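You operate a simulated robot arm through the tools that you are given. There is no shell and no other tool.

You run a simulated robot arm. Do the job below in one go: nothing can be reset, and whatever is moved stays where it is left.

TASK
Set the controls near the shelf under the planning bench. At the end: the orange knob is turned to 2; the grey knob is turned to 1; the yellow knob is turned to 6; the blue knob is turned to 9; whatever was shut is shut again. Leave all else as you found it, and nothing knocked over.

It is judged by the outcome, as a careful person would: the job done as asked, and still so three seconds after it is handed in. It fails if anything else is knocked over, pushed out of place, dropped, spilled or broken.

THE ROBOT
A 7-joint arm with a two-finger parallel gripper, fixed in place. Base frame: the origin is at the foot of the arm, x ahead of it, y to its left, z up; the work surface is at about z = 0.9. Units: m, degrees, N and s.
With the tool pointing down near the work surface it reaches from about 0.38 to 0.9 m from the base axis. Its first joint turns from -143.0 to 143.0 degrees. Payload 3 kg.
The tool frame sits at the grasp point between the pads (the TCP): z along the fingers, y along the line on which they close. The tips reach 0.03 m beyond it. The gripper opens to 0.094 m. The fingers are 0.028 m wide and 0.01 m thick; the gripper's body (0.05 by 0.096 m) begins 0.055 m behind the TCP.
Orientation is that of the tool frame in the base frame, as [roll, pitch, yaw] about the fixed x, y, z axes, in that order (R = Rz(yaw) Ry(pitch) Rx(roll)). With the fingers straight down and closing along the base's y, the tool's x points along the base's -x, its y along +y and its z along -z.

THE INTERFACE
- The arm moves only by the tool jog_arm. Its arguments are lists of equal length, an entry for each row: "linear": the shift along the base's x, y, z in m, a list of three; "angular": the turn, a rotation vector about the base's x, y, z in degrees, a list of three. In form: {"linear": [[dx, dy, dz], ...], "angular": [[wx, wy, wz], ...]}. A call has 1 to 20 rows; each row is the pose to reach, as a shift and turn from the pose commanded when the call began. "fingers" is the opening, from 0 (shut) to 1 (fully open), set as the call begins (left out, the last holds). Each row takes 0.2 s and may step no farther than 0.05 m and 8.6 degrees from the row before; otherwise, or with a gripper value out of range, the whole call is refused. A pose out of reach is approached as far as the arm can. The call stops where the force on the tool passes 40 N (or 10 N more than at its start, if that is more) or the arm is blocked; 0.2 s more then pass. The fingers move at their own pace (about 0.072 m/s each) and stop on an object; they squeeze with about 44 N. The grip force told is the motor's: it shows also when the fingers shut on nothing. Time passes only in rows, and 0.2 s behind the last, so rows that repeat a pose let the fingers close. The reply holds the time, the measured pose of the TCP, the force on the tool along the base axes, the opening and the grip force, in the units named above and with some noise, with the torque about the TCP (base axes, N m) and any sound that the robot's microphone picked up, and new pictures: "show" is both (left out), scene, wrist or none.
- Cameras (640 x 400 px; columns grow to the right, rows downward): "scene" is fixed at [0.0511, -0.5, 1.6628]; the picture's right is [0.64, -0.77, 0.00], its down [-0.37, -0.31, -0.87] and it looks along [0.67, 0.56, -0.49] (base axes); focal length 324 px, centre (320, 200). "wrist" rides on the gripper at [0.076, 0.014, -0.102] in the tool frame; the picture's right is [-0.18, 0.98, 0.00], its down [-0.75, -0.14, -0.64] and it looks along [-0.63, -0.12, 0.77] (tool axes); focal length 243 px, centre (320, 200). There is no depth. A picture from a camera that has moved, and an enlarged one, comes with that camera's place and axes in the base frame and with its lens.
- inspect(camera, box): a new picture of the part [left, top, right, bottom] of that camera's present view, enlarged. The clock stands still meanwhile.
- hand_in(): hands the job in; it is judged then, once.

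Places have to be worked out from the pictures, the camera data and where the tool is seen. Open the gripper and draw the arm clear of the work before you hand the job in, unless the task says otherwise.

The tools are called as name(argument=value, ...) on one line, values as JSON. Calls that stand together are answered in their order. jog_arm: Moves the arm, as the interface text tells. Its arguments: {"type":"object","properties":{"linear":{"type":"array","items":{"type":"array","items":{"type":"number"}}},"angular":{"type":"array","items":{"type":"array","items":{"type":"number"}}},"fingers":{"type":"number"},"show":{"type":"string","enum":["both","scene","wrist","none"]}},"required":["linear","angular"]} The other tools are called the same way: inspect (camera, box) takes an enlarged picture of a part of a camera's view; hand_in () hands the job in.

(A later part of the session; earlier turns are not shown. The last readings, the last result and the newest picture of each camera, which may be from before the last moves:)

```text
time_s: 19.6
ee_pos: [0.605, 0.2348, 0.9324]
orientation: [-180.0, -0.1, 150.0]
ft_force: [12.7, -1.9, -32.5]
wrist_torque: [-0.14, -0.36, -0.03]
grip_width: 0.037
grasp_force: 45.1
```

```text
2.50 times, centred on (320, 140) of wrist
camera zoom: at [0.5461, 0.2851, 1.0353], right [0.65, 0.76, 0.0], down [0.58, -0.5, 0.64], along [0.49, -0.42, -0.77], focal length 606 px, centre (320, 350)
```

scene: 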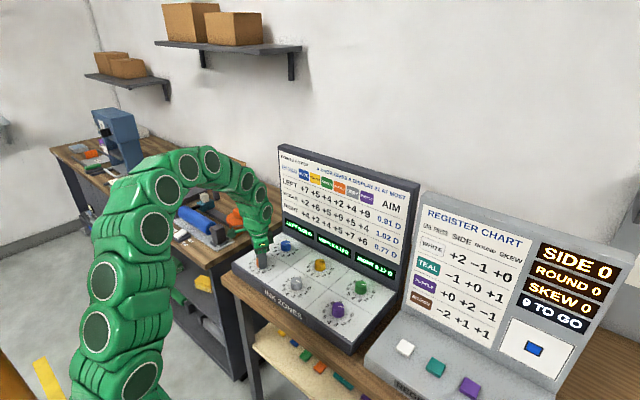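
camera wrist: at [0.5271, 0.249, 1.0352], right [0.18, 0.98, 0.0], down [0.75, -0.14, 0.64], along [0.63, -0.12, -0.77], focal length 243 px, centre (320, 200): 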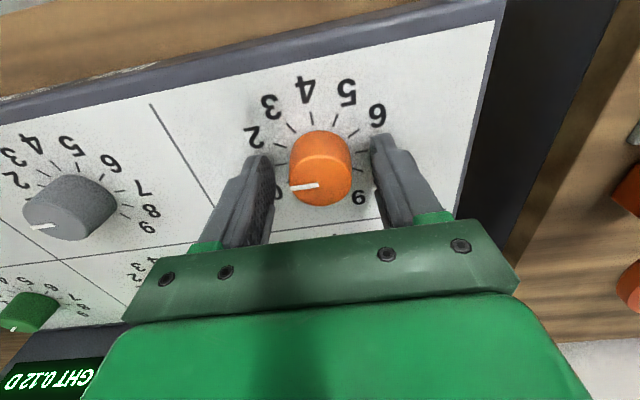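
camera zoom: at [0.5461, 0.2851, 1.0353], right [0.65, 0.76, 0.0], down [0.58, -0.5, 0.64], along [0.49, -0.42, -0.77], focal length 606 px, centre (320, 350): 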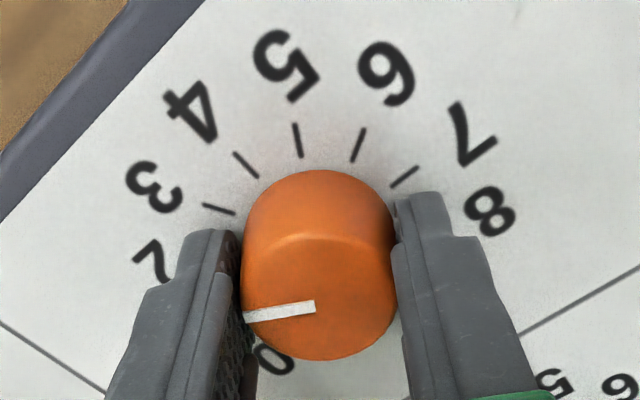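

The displays read 0.08 / 0.23 / 0.17, exactly matching orange = 2 and grey = 1. A downward pull of 32 N has built up, so I'll test a 1 mm downward nudge to learn the z stiffness before releasing.

jog_arm(linear=[[0, 0, -0.001], [0, 0, -0.001]], angular=[[0, 0, 0], [0, 0, 0]], show="none")

jog_arm(linear=[[0, 0, 0], [0, 0, 0], [0, 0, 0], [0, 0, 0]], angular=[[0, 0, 0], [0, 0, 0], [0, 0, 0], [0, 0, 0]], fingers=0.65, show="wrist")

inspect(camera="wrist", box=[220, 60, 420, 220])

```text
time_s: 20.2
ee_pos: [0.6056, 0.2351, 0.9331]
orientation: [179.9, 0.0, 150.0]
ft_force: [-3.8, -17.6, 13.6]
wrist_torque: [-0.29, 0.83, -0.01]
grip_width: 0.0371
grasp_force: 45.0
```

```text
time_s: 21.2
ee_pos: [0.605, 0.2346, 0.9324]
orientation: [180.0, 0.0, 150.0]
ft_force: [-0.3, 0.2, -0.3]
wrist_torque: [-0.02, 0.03, -0.03]
grip_width: 0.061
grasp_force: 0.1
camera wrist: at [0.5459, 0.2855, 1.0344], right [0.65, 0.76, 0.0], down [0.58, -0.5, 0.64], along [0.49, -0.42, -0.77], focal length 243 px, centre (320, 200)
```

wrist: 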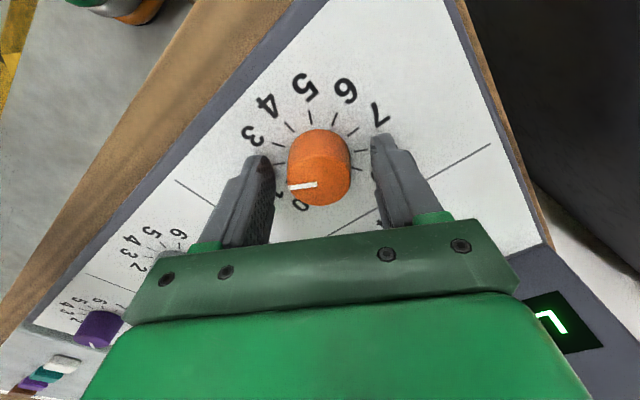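

```text
2.50 times, centred on (320, 140) of wrist
camera zoom: at [0.5459, 0.2855, 1.0344], right [0.65, 0.76, 0.0], down [0.58, -0.5, 0.64], along [0.49, -0.42, -0.77], focal length 606 px, centre (320, 350)
```

zoom: 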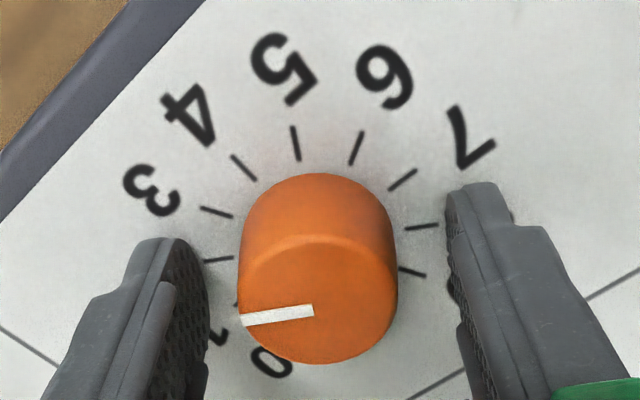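

Orange is set at 2 and the gripper is free. Next is blue at about (0.7255, 0.2346), with the display wall near x≈0.80. I'll lift, move over it and pre-turn +60°.

jog_arm(linear=[[0, 0, 0.035], [0, 0, 0.07], [0.015, 0, 0.07], [0.03, 0, 0.07], [0.045, 0, 0.07], [0.06, 0, 0.07], [0.075, 0, 0.07], [0.09, 0, 0.07], [0.105, 0, 0.07], [0.12, 0, 0.07], [0.12, 0, 0.07]], angular=[[0, 0, 0], [0, 0, 0], [0, 0, 7.5], [0, 0, 15], [0, 0, 22.5], [0, 0, 30], [0, 0, 37.5], [0, 0, 45], [0, 0, 52.5], [0, 0, 60], [0, 0, 60]], fingers=0.65, show="both")

inspect(camera="wrist", box=[220, 20, 420, 180])

inspect(camera="scene", box=[220, 180, 420, 310])

```text
time_s: 23.6
ee_pos: [0.7247, 0.235, 1.0004]
orientation: [-180.0, 0.0, -149.9]
ft_force: [-0.2, 0.5, 0.3]
wrist_torque: [0.03, -0.01, -0.01]
grip_width: 0.061
grasp_force: 0.0
camera wrist: at [0.6513, 0.2083, 1.1039], right [-0.33, 0.94, 0.0], down [0.72, 0.26, 0.64], along [0.61, 0.21, -0.77], focal length 243 px, centre (320, 200)
```

scene: 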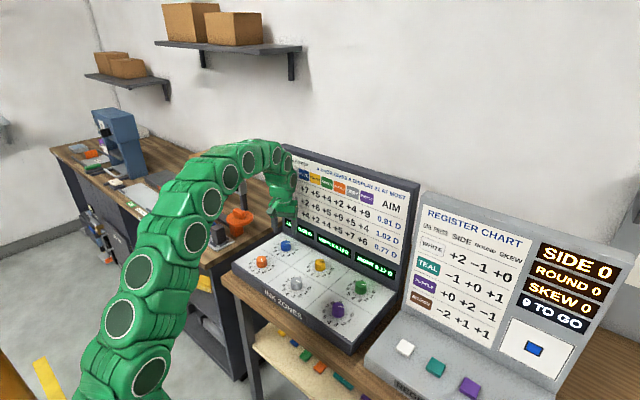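
wrist: 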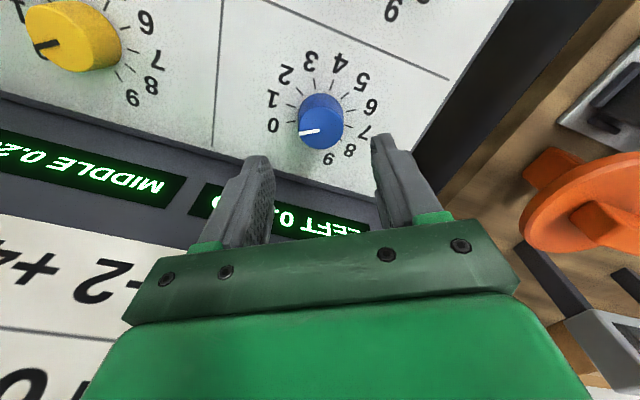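

```text
2.50 times, centred on (320, 100) of wrist
camera zoom: at [0.6513, 0.2083, 1.1039], right [-0.33, 0.94, 0.0], down [0.72, 0.26, 0.64], along [0.61, 0.21, -0.77], focal length 606 px, centre (320, 450)
```

zoom: 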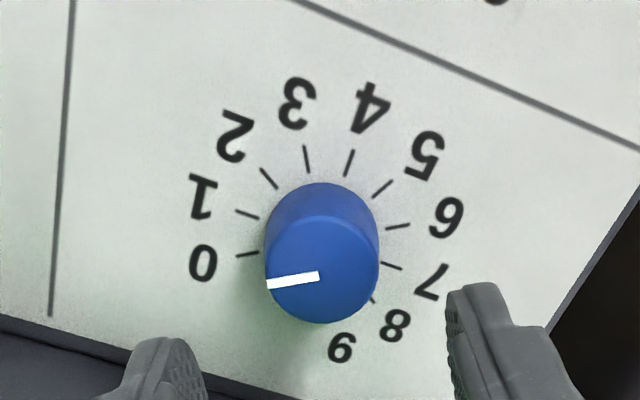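

```text
3.08 times, centred on (320, 245) of scene
camera zoom: at [0.0511, -0.5, 1.6628], right [0.64, -0.77, 0.0], down [-0.37, -0.31, -0.87], along [0.67, 0.56, -0.49], focal length 997 px, centre (320, 62)
```

zoom: 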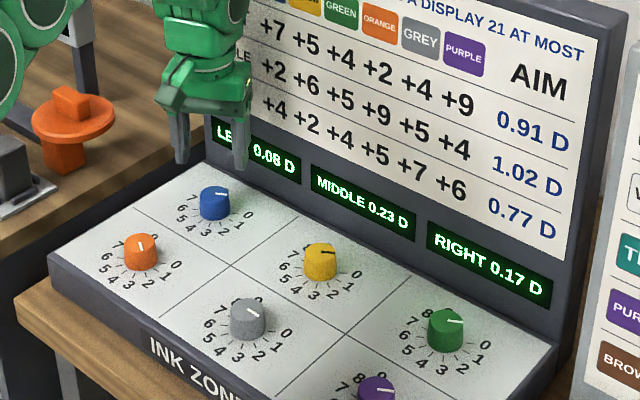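

Blue is within about 1 mm of the tool axis and reads 0; orange at 2 and grey at 1 look right in the scene view. I'll trim slightly and descend to grasp height.

jog_arm(linear=[[0.0005, 0.0008, -0.02], [0.0005, 0.0008, -0.04], [0.0005, 0.0008, -0.054], [0.0005, 0.0008, -0.063], [0.0005, 0.0008, -0.069], [0.0005, 0.0008, -0.069]], angular=[[0, 0, 0], [0, 0, 0], [0, 0, 0], [0, 0, 0], [0, 0, 0], [0, 0, 0]], fingers=0.65, show="both")

inspect(camera="wrist", box=[220, 60, 420, 220])

inspect(camera="scene", box=[220, 160, 360, 280])

```text
time_s: 25.0
ee_pos: [0.7256, 0.2344, 0.9331]
orientation: [-180.0, 0.1, -150.0]
ft_force: [-0.3, -1.0, 0.9]
wrist_torque: [0.0, -0.01, 0.01]
grip_width: 0.0611
grasp_force: 0.0
camera wrist: at [0.6524, 0.2092, 1.0352], right [-0.33, 0.94, 0.0], down [0.72, 0.25, 0.64], along [0.61, 0.21, -0.77], focal length 243 px, centre (320, 200)
```

scene: 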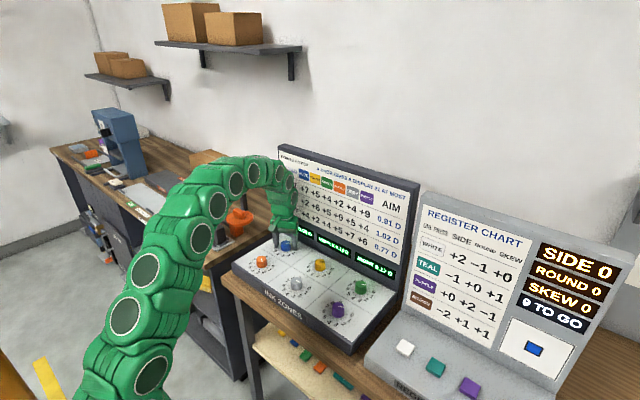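
wrist: 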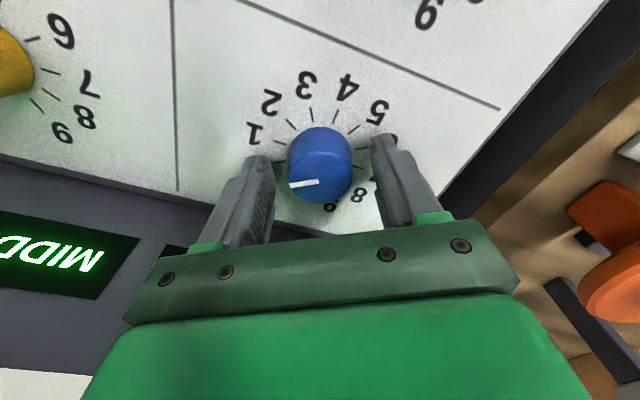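

```text
2.50 times, centred on (320, 140) of wrist
camera zoom: at [0.6524, 0.2092, 1.0352], right [-0.33, 0.94, 0.0], down [0.72, 0.25, 0.64], along [0.61, 0.21, -0.77], focal length 606 px, centre (320, 350)
```

zoom: 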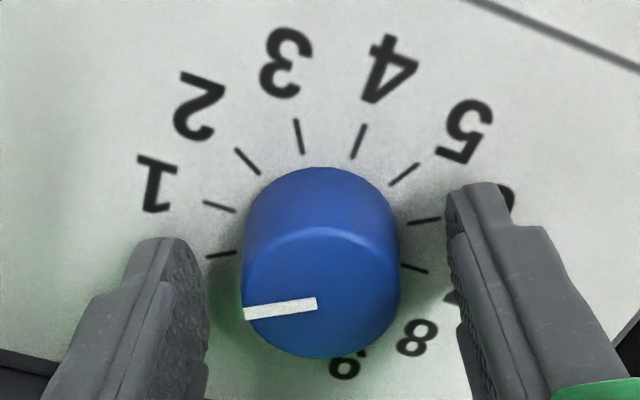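

```text
3.33 times, centred on (290, 220) of scene
camera zoom: at [0.0511, -0.5, 1.6628], right [0.64, -0.77, 0.0], down [-0.37, -0.31, -0.87], along [0.67, 0.56, -0.49], focal length 1080 px, centre (420, 133)
```

zoom: 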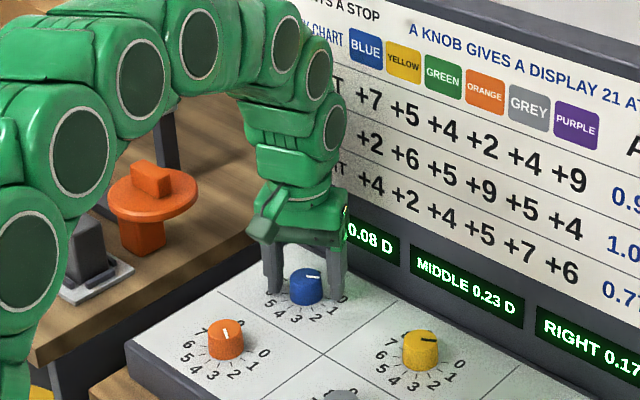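

Blue is centred in the fingers and there's clearance to the display. I'll close and turn −30° to the first stop, watching the load.

jog_arm(linear=[[0, 0, 0], [0, 0, 0], [0, 0, 0], [0, 0, 0]], angular=[[0, 0, 0], [0, 0, 0], [0, 0, 0], [0, 0, 0]], fingers=0.0, show="none")

jog_arm(linear=[[0, 0, 0], [0, 0, 0], [0, 0, 0], [0, 0, 0], [0, 0, 0]], angular=[[0, 0, -7.5], [0, 0, -15], [0, 0, -22.5], [0, 0, -30], [0, 0, -30]], show="scene")

inspect(camera="wrist", box=[220, 60, 420, 220])

inspect(camera="scene", box=[220, 160, 420, 300])

```text
time_s: 26.0
ee_pos: [0.7257, 0.2354, 0.9338]
orientation: [179.9, 0.0, -150.0]
ft_force: [-3.9, 6.0, -2.4]
wrist_torque: [0.19, 0.14, -0.05]
grip_width: 0.0372
grasp_force: 45.0
```

```text
time_s: 27.2
ee_pos: [0.7267, 0.2344, 0.9336]
orientation: [-179.9, 0.0, 179.9]
ft_force: [-5.2, -13.3, 0.2]
wrist_torque: [-0.54, 0.23, 0.0]
grip_width: 0.0372
grasp_force: 44.7
```

scene: 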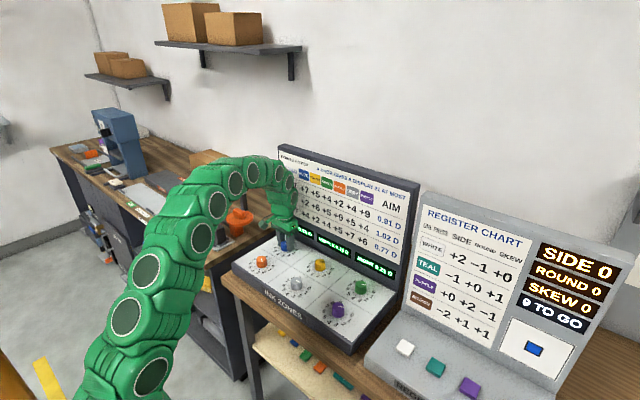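

```text
2.50 times, centred on (320, 140) of wrist
camera zoom: at [0.6493, 0.2493, 1.0352], right [0.19, 0.98, 0.0], down [0.75, -0.14, 0.64], along [0.63, -0.12, -0.77], focal length 606 px, centre (320, 350)
```

zoom: 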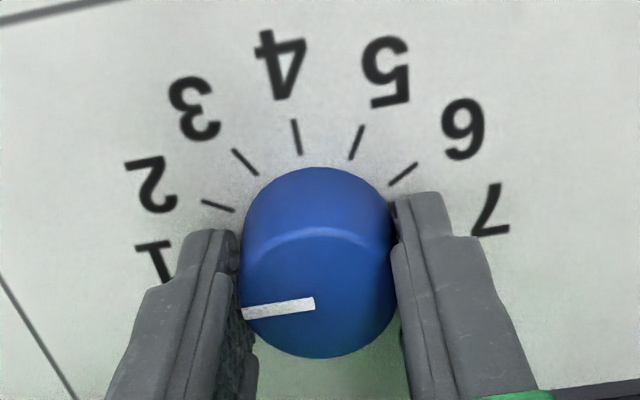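

```text
2.86 times, centred on (320, 230) of scene
camera zoom: at [0.0511, -0.5, 1.6628], right [0.64, -0.77, 0.0], down [-0.37, -0.31, -0.87], along [0.67, 0.56, -0.49], focal length 926 px, centre (320, 114)
```

zoom: 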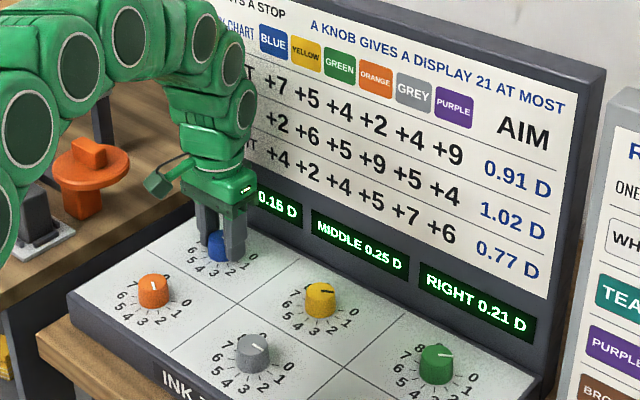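

Blue is at 1 (0.15 / 0.25 / 0.21) and the load is low, so I'll continue −30° with the same grip to stop 2.

jog_arm(linear=[[0, 0, 0], [0, 0, 0], [0, 0, 0], [0, 0, 0], [0, 0, 0]], angular=[[0, 0, -7.5], [0, 0, -15], [0, 0, -22.5], [0, 0, -30], [0, 0, -30]], show="scene")

inspect(camera="wrist", box=[220, 60, 420, 220])

inspect(camera="scene", box=[220, 160, 420, 300])

```text
time_s: 28.4
ee_pos: [0.7264, 0.2353, 0.9332]
orientation: [-179.8, 0.0, 149.9]
ft_force: [3.6, -29.2, -7.6]
wrist_torque: [-0.94, 0.03, 0.02]
grip_width: 0.037
grasp_force: 45.2
```

scene: 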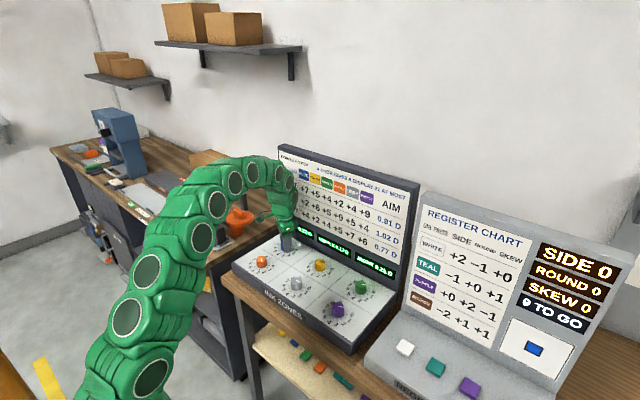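

```text
2.50 times, centred on (320, 140) of wrist
camera zoom: at [0.6667, 0.2849, 1.0353], right [0.65, 0.76, 0.0], down [0.58, -0.5, 0.64], along [0.49, -0.42, -0.77], focal length 606 px, centre (320, 350)
```

zoom: 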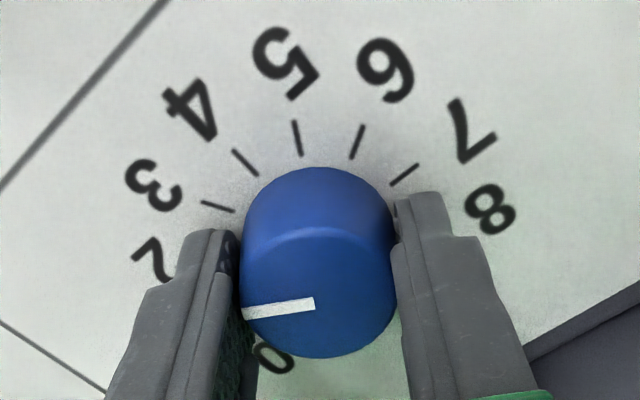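

```text
2.86 times, centred on (320, 230) of scene
camera zoom: at [0.0511, -0.5, 1.6628], right [0.64, -0.77, 0.0], down [-0.37, -0.31, -0.87], along [0.67, 0.56, -0.49], focal length 926 px, centre (320, 114)
```

zoom: 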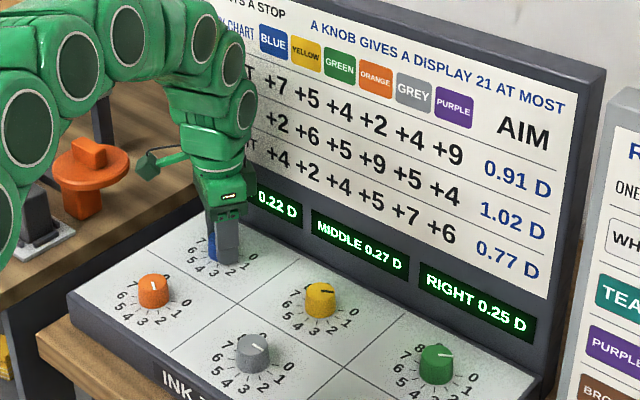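

Blue is at 2 (0.22 / 0.27 / 0.25). The Fy load is −29 N, so I'll blend a −1.5 mm y correction into the next −30° to stop 3.

jog_arm(linear=[[0, -0.0008, 0], [0, -0.001, 0], [0, -0.0013, 0], [0, -0.0015, 0], [0, -0.0015, 0], [0, -0.0015, 0]], angular=[[0, 0, -2], [0, 0, -9], [0, 0, -16], [0, 0, -23], [0, 0, -30], [0, 0, -30]], show="scene")

inspect(camera="wrist", box=[220, 60, 420, 220])

inspect(camera="scene", box=[220, 160, 420, 300])

```text
time_s: 29.8
ee_pos: [0.7252, 0.2343, 0.933]
orientation: [-180.0, 0.0, 119.9]
ft_force: [-5.1, -25.7, -8.3]
wrist_torque: [-0.93, 0.17, 0.01]
grip_width: 0.0369
grasp_force: 45.6
```

scene: 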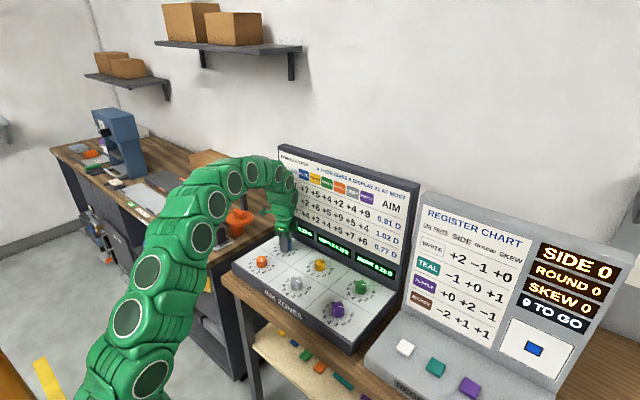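

```text
2.50 times, centred on (320, 140) of wrist
camera zoom: at [0.6994, 0.3069, 1.0354], right [0.94, 0.33, 0.0], down [0.25, -0.72, 0.64], along [0.21, -0.61, -0.77], focal length 606 px, centre (320, 350)
```

zoom: 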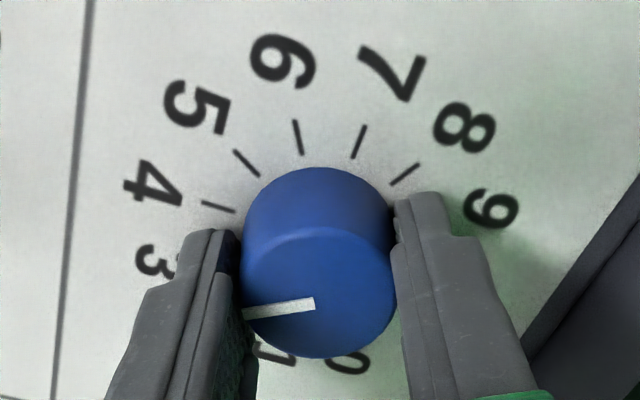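

```text
2.86 times, centred on (320, 230) of scene
camera zoom: at [0.0511, -0.5, 1.6628], right [0.64, -0.77, 0.0], down [-0.37, -0.31, -0.87], along [0.67, 0.56, -0.49], focal length 926 px, centre (320, 114)
```

zoom: 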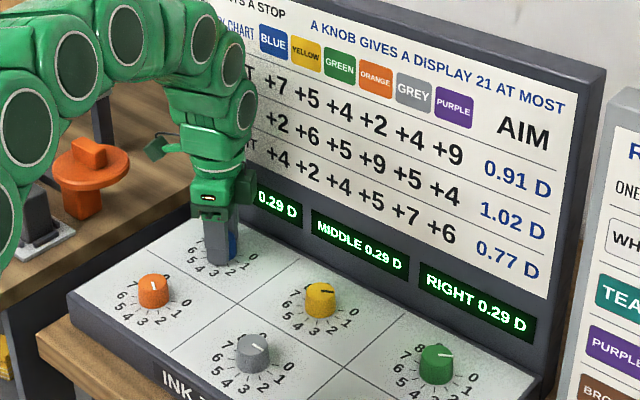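

Blue is at 3 (0.29 / 0.29 / 0.29). I'll continue −30° to stop 4 with another −1 mm y relief.

jog_arm(linear=[[0, -0.0007, 0], [0, -0.0009, 0], [0, -0.001, 0], [0, -0.001, 0], [0, -0.001, 0], [0, -0.001, 0]], angular=[[0, 0, -2], [0, 0, -9], [0, 0, -16], [0, 0, -23], [0, 0, -30], [0, 0, -30]], show="scene")

inspect(camera="wrist", box=[220, 60, 420, 220])

inspect(camera="scene", box=[220, 160, 420, 300])

```text
time_s: 31.3
ee_pos: [0.7237, 0.234, 0.9334]
orientation: [-179.8, 0.0, 89.9]
ft_force: [-8.5, -2.0, 10.1]
wrist_torque: [-0.23, 0.34, -0.01]
grip_width: 0.0368
grasp_force: 44.8
stopped in row 6: the force on the tool passed its limit at 41 N (the readings are from after the stop); the commanded pose is now the measured one
```

scene: 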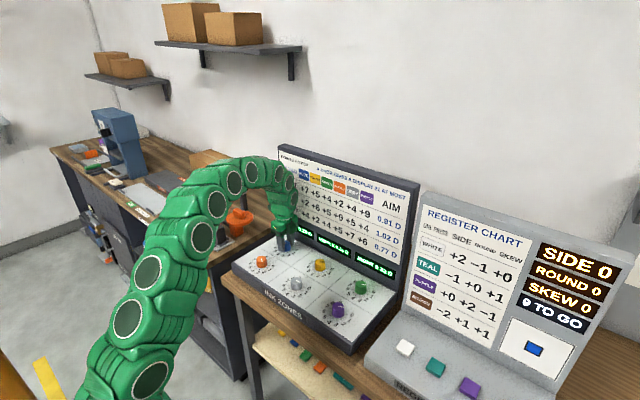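

```text
2.50 times, centred on (320, 140) of wrist
camera zoom: at [0.7391, 0.3097, 1.0354], right [0.98, -0.19, 0.0], down [-0.14, -0.75, 0.64], along [-0.12, -0.63, -0.77], focal length 606 px, centre (320, 350)
```

zoom: 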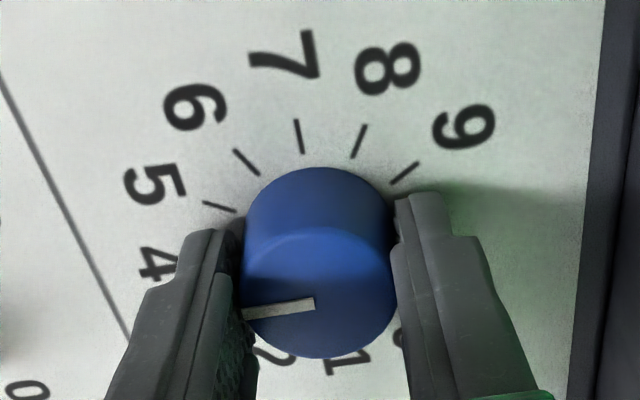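

```text
2.86 times, centred on (320, 230) of scene
camera zoom: at [0.0511, -0.5, 1.6628], right [0.64, -0.77, 0.0], down [-0.37, -0.31, -0.87], along [0.67, 0.56, -0.49], focal length 926 px, centre (320, 114)
```

zoom: 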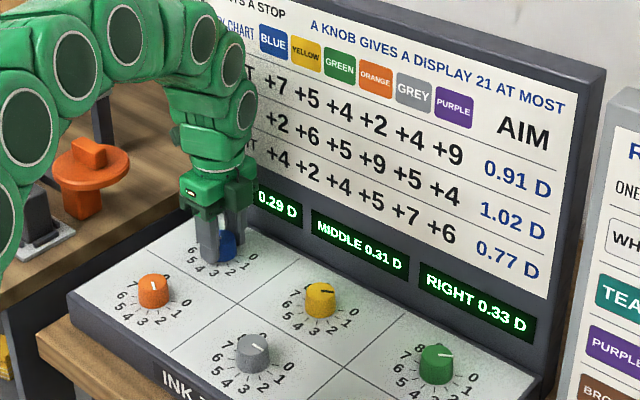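

Blue is at 4: LEFT is capped as the chart says, and MIDDLE 0.31 / RIGHT 0.33 match. The force limit tripped only at the very end of the stroke. I'll release, lift and turn back +120° to regrasp.

jog_arm(linear=[[0, 0, 0], [0, 0, 0], [0, 0, 0]], angular=[[0, 0, 0], [0, 0, 0], [0, 0, 0]], fingers=0.65, show="none")

jog_arm(linear=[[0, 0, 0.025], [0, 0, 0.05], [0, 0, 0.05], [0, 0, 0.05], [0, 0, 0.05], [0, 0, 0.05], [0, 0, 0.05], [0, 0, 0.05], [0, 0, 0.05], [0, 0, 0.05], [0, 0, 0.05], [0, 0, 0.05], [0, 0, 0.05], [0, 0, 0.05], [0, 0, 0.05], [0, 0, 0.05], [0, 0, 0.05], [0, 0, 0.05]], angular=[[0, 0, 0], [0, 0, 0], [0, 0, 8], [0, 0, 16], [0, 0, 24], [0, 0, 32], [0, 0, 40], [0, 0, 48], [0, 0, 56], [0, 0, 64], [0, 0, 72], [0, 0, 80], [0, 0, 88], [0, 0, 96], [0, 0, 104], [0, 0, 112], [0, 0, 120], [0, 0, 120]], fingers=0.65, show="both")

inspect(camera="wrist", box=[220, 20, 420, 180])

inspect(camera="scene", box=[220, 160, 420, 300])

```text
time_s: 32.1
ee_pos: [0.7263, 0.2337, 0.9327]
orientation: [-179.8, 0.0, 89.8]
ft_force: [0.3, 1.0, 0.2]
wrist_torque: [-0.02, 0.01, 0.0]
grip_width: 0.061
grasp_force: 0.0
```

```text
time_s: 35.9
ee_pos: [0.7253, 0.2343, 0.9823]
orientation: [-179.9, 0.0, -150.1]
ft_force: [0.2, -0.3, 1.2]
wrist_torque: [-0.03, 0.0, -0.01]
grip_width: 0.0611
grasp_force: 0.0
camera wrist: at [0.6515, 0.2082, 1.0854], right [-0.33, 0.94, 0.0], down [0.72, 0.26, 0.64], along [0.61, 0.21, -0.77], focal length 243 px, centre (320, 200)
```

scene: 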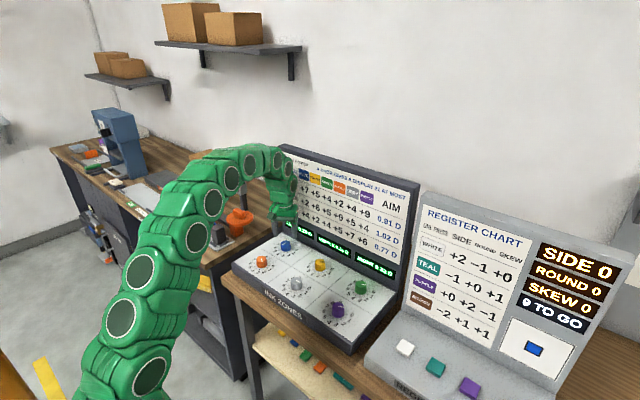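
wrist: 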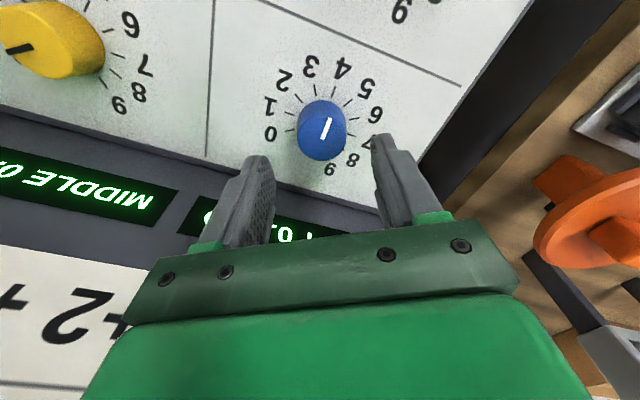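

```text
2.50 times, centred on (320, 100) of wrist
camera zoom: at [0.6515, 0.2082, 1.0854], right [-0.33, 0.94, 0.0], down [0.72, 0.26, 0.64], along [0.61, 0.21, -0.77], focal length 606 px, centre (320, 450)
```

zoom: 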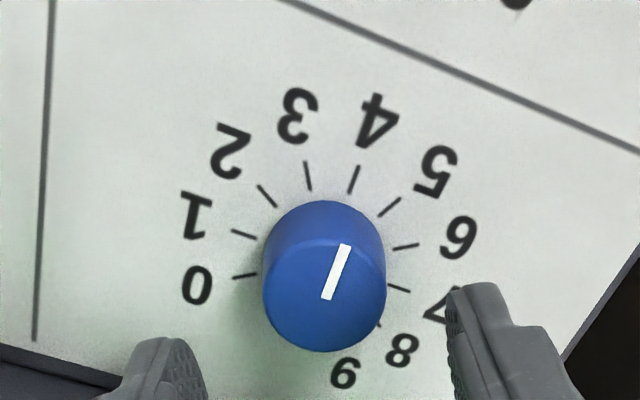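

```text
2.86 times, centred on (320, 230) of scene
camera zoom: at [0.0511, -0.5, 1.6628], right [0.64, -0.77, 0.0], down [-0.37, -0.31, -0.87], along [0.67, 0.56, -0.49], focal length 926 px, centre (320, 114)
```

zoom: 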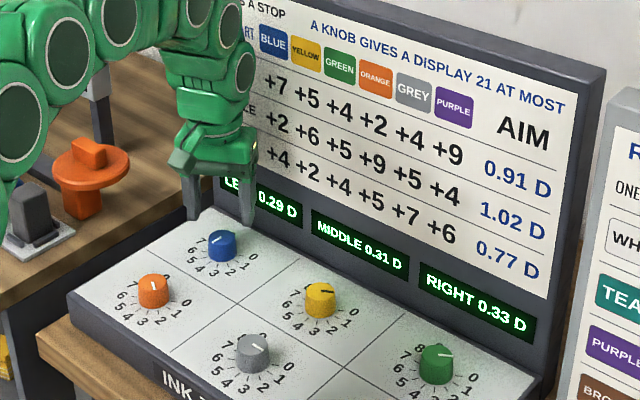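

Blue reads 4 from above too. The knob is about 1.3 mm off in the closing direction, so I'll trim, descend 50 mm, grip, and turn −30° to stop 5.

jog_arm(linear=[[-0.0003, 0.0013, -0.02], [-0.0003, 0.0013, -0.035], [-0.0003, 0.0013, -0.044], [-0.0003, 0.0013, -0.05], [-0.0003, 0.0013, -0.05]], angular=[[0, 0, 0], [0, 0, 0], [0, 0, 0], [0, 0, 0], [0, 0, 0]], fingers=0.65, show="wrist")

inspect(camera="wrist", box=[220, 60, 420, 220])

```text
time_s: 37.1
ee_pos: [0.7246, 0.2354, 0.9323]
orientation: [-179.8, 0.0, -150.1]
ft_force: [0.2, 0.4, 0.2]
wrist_torque: [0.03, 0.0, 0.05]
grip_width: 0.0611
grasp_force: 0.1
camera wrist: at [0.6509, 0.2099, 1.0346], right [-0.33, 0.94, 0.0], down [0.72, 0.26, 0.64], along [0.61, 0.21, -0.77], focal length 243 px, centre (320, 200)
```

wrist: 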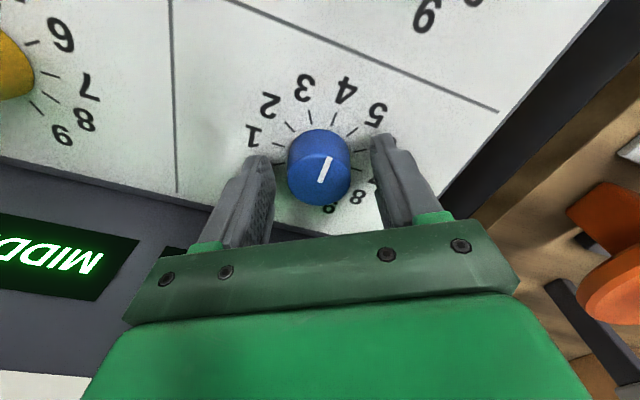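

```text
2.50 times, centred on (320, 140) of wrist
camera zoom: at [0.6509, 0.2099, 1.0346], right [-0.33, 0.94, 0.0], down [0.72, 0.26, 0.64], along [0.61, 0.21, -0.77], focal length 606 px, centre (320, 350)
```

zoom: 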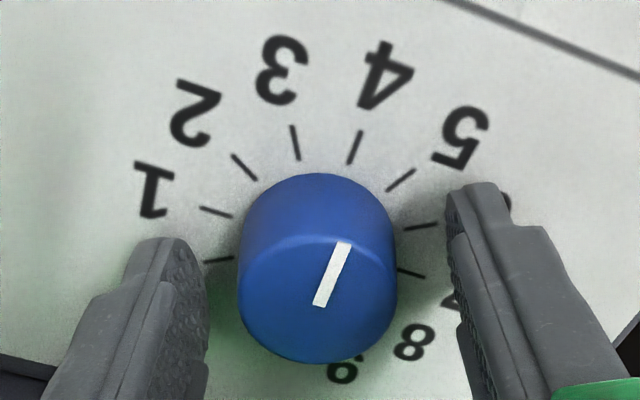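

Residual offset is about 1.3 mm in x. I'll trim it, close, and turn −30°.

jog_arm(linear=[[0.0013, 0, 0.0005], [0.0013, 0, 0.0005]], angular=[[0, 0, 0], [0, 0, 0]], fingers=0.65, show="none")

jog_arm(linear=[[0, 0, 0], [0, 0, 0], [0, 0, 0], [0, 0, 0]], angular=[[0, 0, 0], [0, 0, 0], [0, 0, 0], [0, 0, 0]], fingers=0.0, show="none")

jog_arm(linear=[[0, 0, 0], [0, 0, 0], [0, 0, 0], [0, 0, 0], [0, 0, 0]], angular=[[0, 0, -7.5], [0, 0, -15], [0, 0, -22.5], [0, 0, -30], [0, 0, -30]], show="scene")

inspect(camera="scene", box=[220, 160, 420, 300])

```text
time_s: 37.7
ee_pos: [0.7241, 0.2362, 0.933]
orientation: [-179.9, -0.1, -150.2]
ft_force: [0.6, 0.4, -0.1]
wrist_torque: [0.04, -0.02, -0.02]
grip_width: 0.061
grasp_force: 0.1
```

```text
time_s: 38.7
ee_pos: [0.727, 0.2348, 0.9323]
orientation: [-180.0, 0.0, -150.0]
ft_force: [0.6, -1.2, -0.8]
wrist_torque: [0.05, -0.09, 0.0]
grip_width: 0.0368
grasp_force: 45.8
```

```text
time_s: 39.9
ee_pos: [0.7252, 0.2345, 0.9334]
orientation: [-179.8, -0.1, 179.7]
ft_force: [-13.1, -6.6, 0.4]
wrist_torque: [-0.39, 0.61, 0.02]
grip_width: 0.037
grasp_force: 44.8
```

scene: 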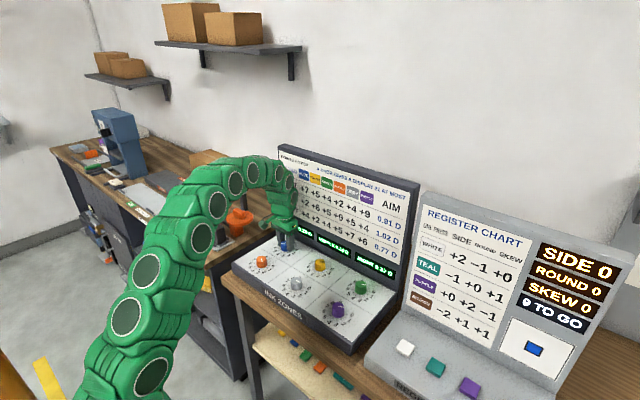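

```text
2.86 times, centred on (320, 230) of scene
camera zoom: at [0.0511, -0.5, 1.6628], right [0.64, -0.77, 0.0], down [-0.37, -0.31, -0.87], along [0.67, 0.56, -0.49], focal length 926 px, centre (320, 114)
```

zoom: 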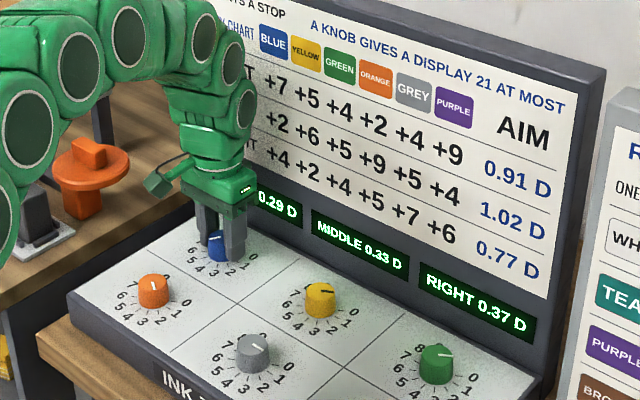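

Blue is at 5 (0.33 / 0.37). I'll continue −30° to stop 6 with a small relief shift.

jog_arm(linear=[[-0.0004, -0.0002, 0], [-0.0006, -0.0004, 0], [-0.0008, -0.0006, 0], [-0.0008, -0.0007, 0], [-0.0008, -0.0007, 0]], angular=[[0, 0, -7.5], [0, 0, -15], [0, 0, -22.5], [0, 0, -30], [0, 0, -30]], show="scene")

inspect(camera="scene", box=[220, 160, 420, 300])

inspect(camera="wrist", box=[220, 60, 420, 220])

```text
time_s: 41.1
ee_pos: [0.7256, 0.2345, 0.9332]
orientation: [-179.9, 0.0, 149.7]
ft_force: [6.8, -6.3, -10.7]
wrist_torque: [-0.19, -0.34, -0.01]
grip_width: 0.0369
grasp_force: 44.8
```

scene: 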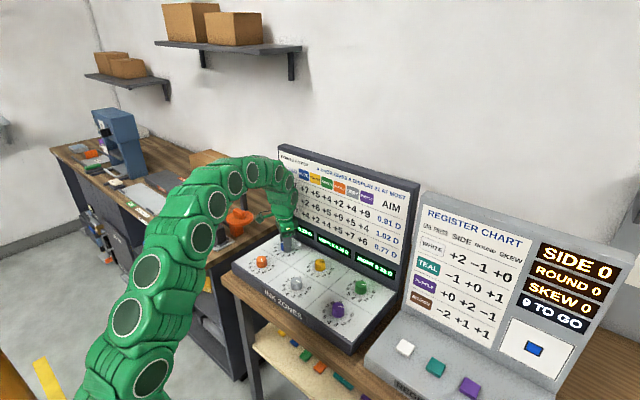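

```text
2.86 times, centred on (320, 230) of scene
camera zoom: at [0.0511, -0.5, 1.6628], right [0.64, -0.77, 0.0], down [-0.37, -0.31, -0.87], along [0.67, 0.56, -0.49], focal length 926 px, centre (320, 114)
```

zoom: 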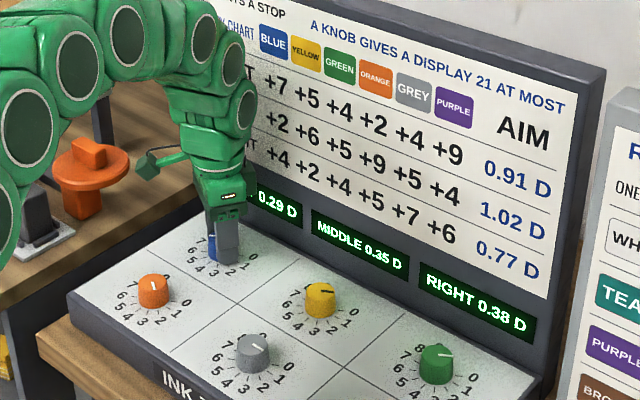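

```text
2.50 times, centred on (320, 140) of wrist
camera zoom: at [0.6667, 0.2851, 1.0353], right [0.65, 0.76, 0.0], down [0.58, -0.5, 0.64], along [0.49, -0.42, -0.77], focal length 606 px, centre (320, 350)
```

zoom: 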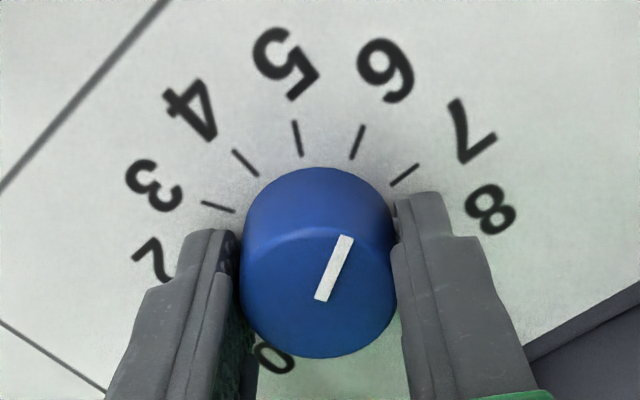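

Blue is at 6 (MIDDLE 0.35, RIGHT capped at 0.38). The load is low, so I'll continue −30° to stop 7.

jog_arm(linear=[[0, -0.0002, 0], [0, -0.0005, 0], [0, -0.0008, 0], [0, -0.001, 0], [0, -0.001, 0]], angular=[[0, 0, -7.5], [0, 0, -15], [0, 0, -22.5], [0, 0, -30], [0, 0, -30]], show="scene")

inspect(camera="scene", box=[220, 160, 420, 300])

inspect(camera="wrist", box=[220, 60, 420, 220])

```text
time_s: 42.3
ee_pos: [0.726, 0.2352, 0.9341]
orientation: [-179.8, 0.0, 119.8]
ft_force: [10.1, 3.2, -19.0]
wrist_torque: [-0.02, -0.37, -0.01]
grip_width: 0.0369
grasp_force: 45.2
```

scene: 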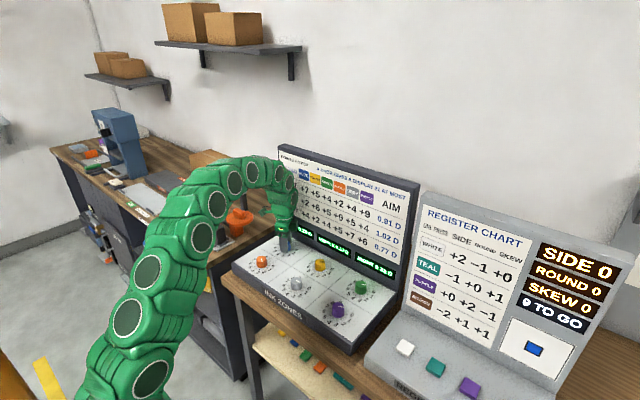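

```text
2.86 times, centred on (320, 230) of scene
camera zoom: at [0.0511, -0.5, 1.6628], right [0.64, -0.77, 0.0], down [-0.37, -0.31, -0.87], along [0.67, 0.56, -0.49], focal length 926 px, centre (320, 114)
```

zoom: 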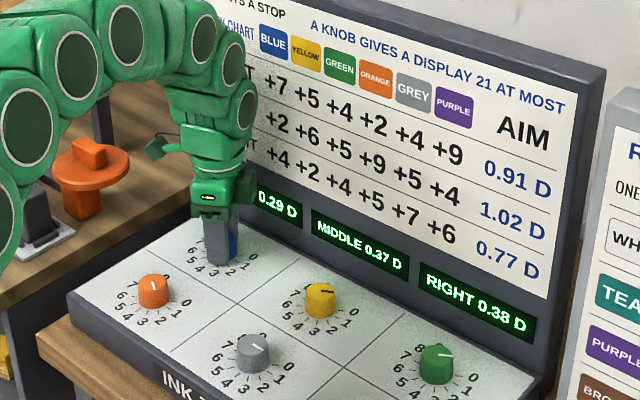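

```text
2.50 times, centred on (320, 140) of wrist
camera zoom: at [0.6997, 0.3071, 1.0354], right [0.94, 0.33, 0.0], down [0.25, -0.72, 0.64], along [0.21, -0.61, -0.77], focal length 606 px, centre (320, 350)
```

zoom: 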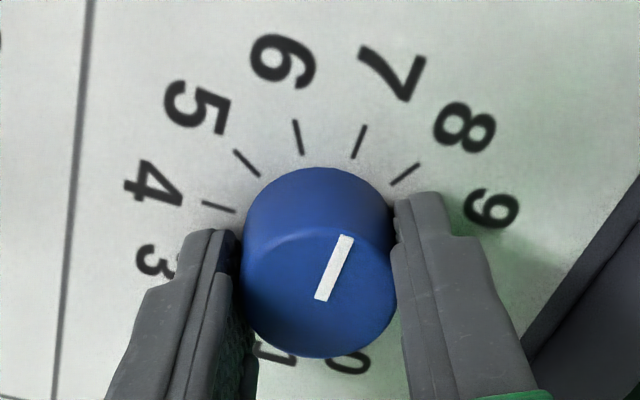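

Blue is at 7 (MIDDLE 0.37). A small downward trim should cancel the z load, so I'll apply it and go on −30° to stop 8.

jog_arm(linear=[[0, -0.0001, -0.0004], [0, -0.0003, -0.0004], [0, -0.0005, -0.0004], [0, -0.0006, -0.0004], [0, -0.0006, -0.0004]], angular=[[0, 0, -7.5], [0, 0, -15], [0, 0, -22.5], [0, 0, -30], [0, 0, -30]], show="scene")

inspect(camera="scene", box=[220, 160, 420, 300])

inspect(camera="wrist", box=[220, 60, 420, 220])

```text
time_s: 43.5
ee_pos: [0.7253, 0.2346, 0.9333]
orientation: [-179.8, -0.1, 90.0]
ft_force: [-16.6, 16.5, -9.6]
wrist_torque: [1.17, 0.8, 0.02]
grip_width: 0.0372
grasp_force: 45.7
```

scene: 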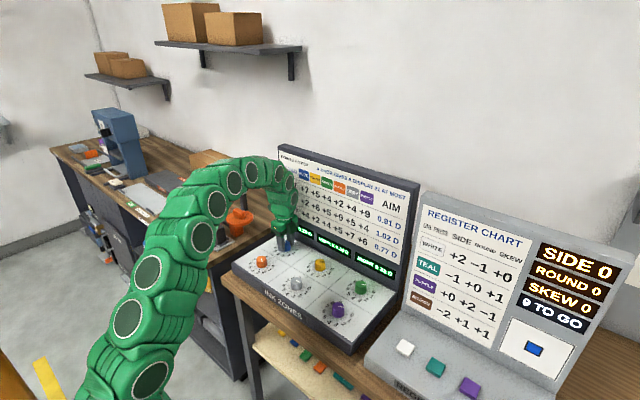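

```text
2.86 times, centred on (320, 230) of scene
camera zoom: at [0.0511, -0.5, 1.6628], right [0.64, -0.77, 0.0], down [-0.37, -0.31, -0.87], along [0.67, 0.56, -0.49], focal length 926 px, centre (320, 114)
```

zoom: 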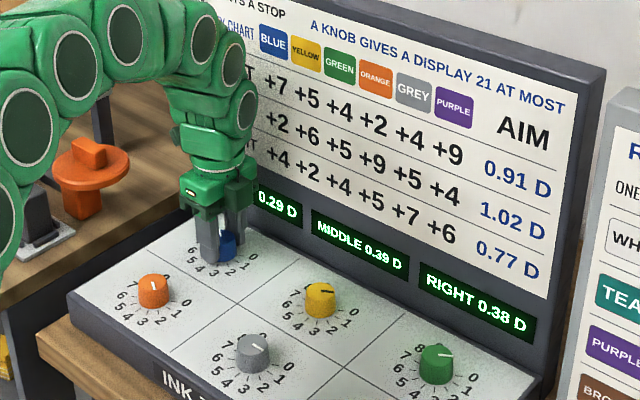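

```text
2.50 times, centred on (320, 140) of wrist
camera zoom: at [0.7394, 0.3097, 1.0355], right [0.98, -0.19, 0.0], down [-0.14, -0.75, 0.64], along [-0.12, -0.63, -0.77], focal length 606 px, centre (320, 350)
```

zoom: 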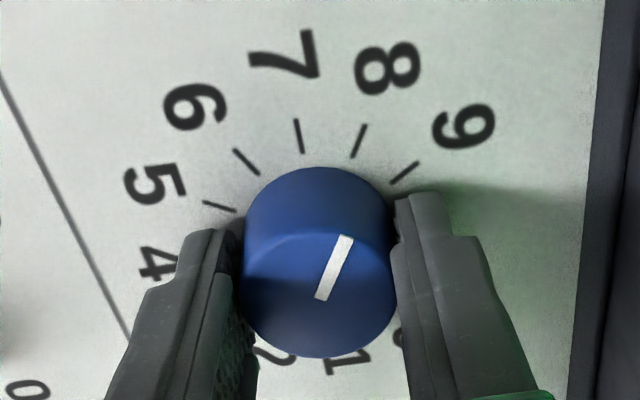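

Blue is at 8 (MIDDLE 0.39). I'll release, lift and turn back +90° to regrasp for the last stop, keeping the camera pod away from the display.

jog_arm(linear=[[0, 0, 0], [0, 0, 0], [0, 0, 0]], angular=[[0, 0, 0], [0, 0, 0], [0, 0, 0]], fingers=0.65, show="none")

jog_arm(linear=[[0, 0, 0.025], [0, 0, 0.05], [0, 0, 0.05], [0, 0, 0.05], [0, 0, 0.05], [0, 0, 0.05], [0, 0, 0.05], [0, 0, 0.05], [0, 0, 0.05], [0, 0, 0.05], [0, 0, 0.05], [0, 0, 0.05], [0, 0, 0.05], [0, 0, 0.05], [0, 0, 0.05]], angular=[[0, 0, 0], [0, 0, 0], [0, 0, 7.5], [0, 0, 15], [0, 0, 22.5], [0, 0, 30], [0, 0, 37.5], [0, 0, 45], [0, 0, 52.5], [0, 0, 60], [0, 0, 67.5], [0, 0, 75], [0, 0, 82.5], [0, 0, 90], [0, 0, 90]], fingers=0.65, show="both")

inspect(camera="wrist", box=[220, 20, 420, 180])

```text
time_s: 44.3
ee_pos: [0.7259, 0.2327, 0.9342]
orientation: [-179.9, 0.0, 89.9]
ft_force: [1.0, -0.1, 0.7]
wrist_torque: [-0.01, 0.0, 0.01]
grip_width: 0.0609
grasp_force: 0.0
```

```text
time_s: 47.5
ee_pos: [0.7264, 0.2335, 0.9835]
orientation: [-179.9, 0.0, -179.9]
ft_force: [-0.6, -0.7, -0.5]
wrist_torque: [0.01, -0.01, -0.01]
grip_width: 0.061
grasp_force: 0.0
camera wrist: at [0.6492, 0.2476, 1.0852], right [0.18, 0.98, 0.0], down [0.75, -0.14, 0.64], along [0.63, -0.12, -0.77], focal length 243 px, centre (320, 200)
```

scene: 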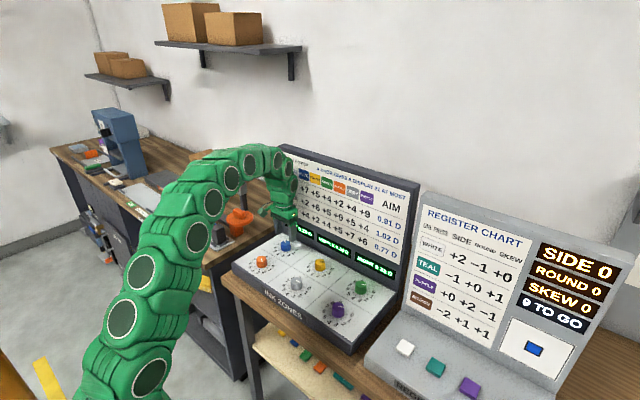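
wrist: 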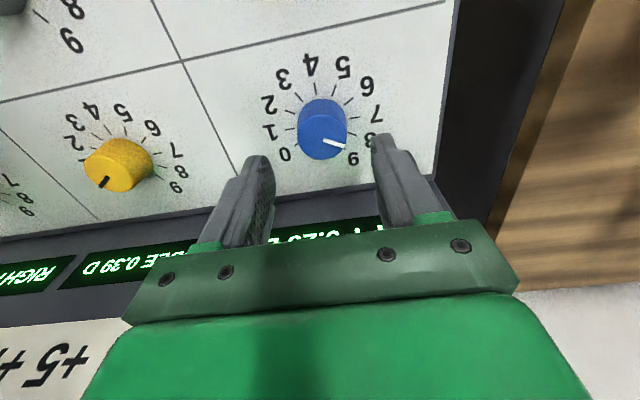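

```text
2.50 times, centred on (320, 100) of wrist
camera zoom: at [0.6492, 0.2476, 1.0852], right [0.18, 0.98, 0.0], down [0.75, -0.14, 0.64], along [0.63, -0.12, -0.77], focal length 606 px, centre (320, 450)
```

zoom: 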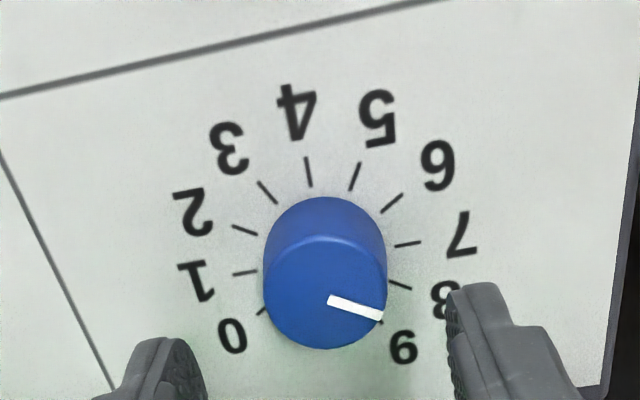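

The pointer is at 8. The offset is about +1.6 mm in y; I'll trim, descend, close and make the last −30°.

jog_arm(linear=[[0, 0.0015, -0.02], [0, 0.0015, -0.035], [0, 0.0015, -0.044], [0, 0.0015, -0.05], [0, 0.0015, -0.05]], angular=[[0, 0, 0], [0, 0, 0], [0, 0, 0], [0, 0, 0], [0, 0, 0]], fingers=0.65, show="wrist")

inspect(camera="wrist", box=[220, 60, 420, 220])

```text
time_s: 48.7
ee_pos: [0.7267, 0.2347, 0.9339]
orientation: [-179.9, 0.0, 179.9]
ft_force: [0.2, -0.4, 0.4]
wrist_torque: [0.01, 0.02, 0.0]
grip_width: 0.0611
grasp_force: 0.0
camera wrist: at [0.6493, 0.2488, 1.0349], right [0.19, 0.98, 0.0], down [0.75, -0.14, 0.64], along [0.63, -0.12, -0.77], focal length 243 px, centre (320, 200)
```

wrist: 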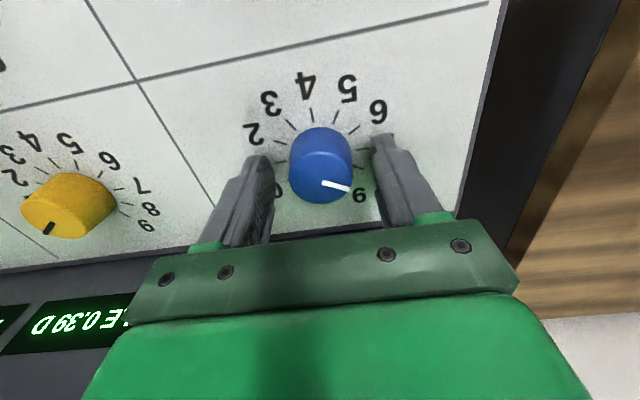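

```text
2.50 times, centred on (320, 140) of wrist
camera zoom: at [0.6493, 0.2488, 1.0349], right [0.19, 0.98, 0.0], down [0.75, -0.14, 0.64], along [0.63, -0.12, -0.77], focal length 606 px, centre (320, 350)
```

zoom: 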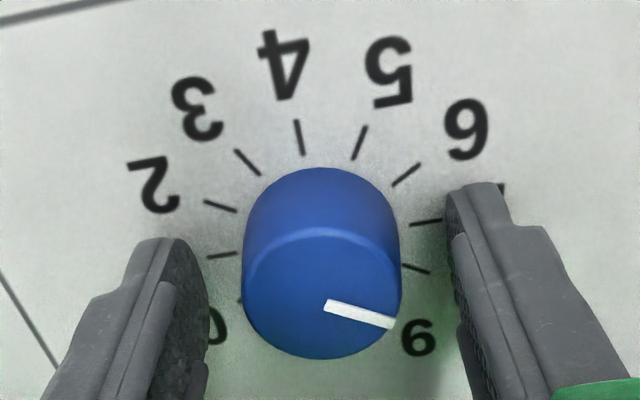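

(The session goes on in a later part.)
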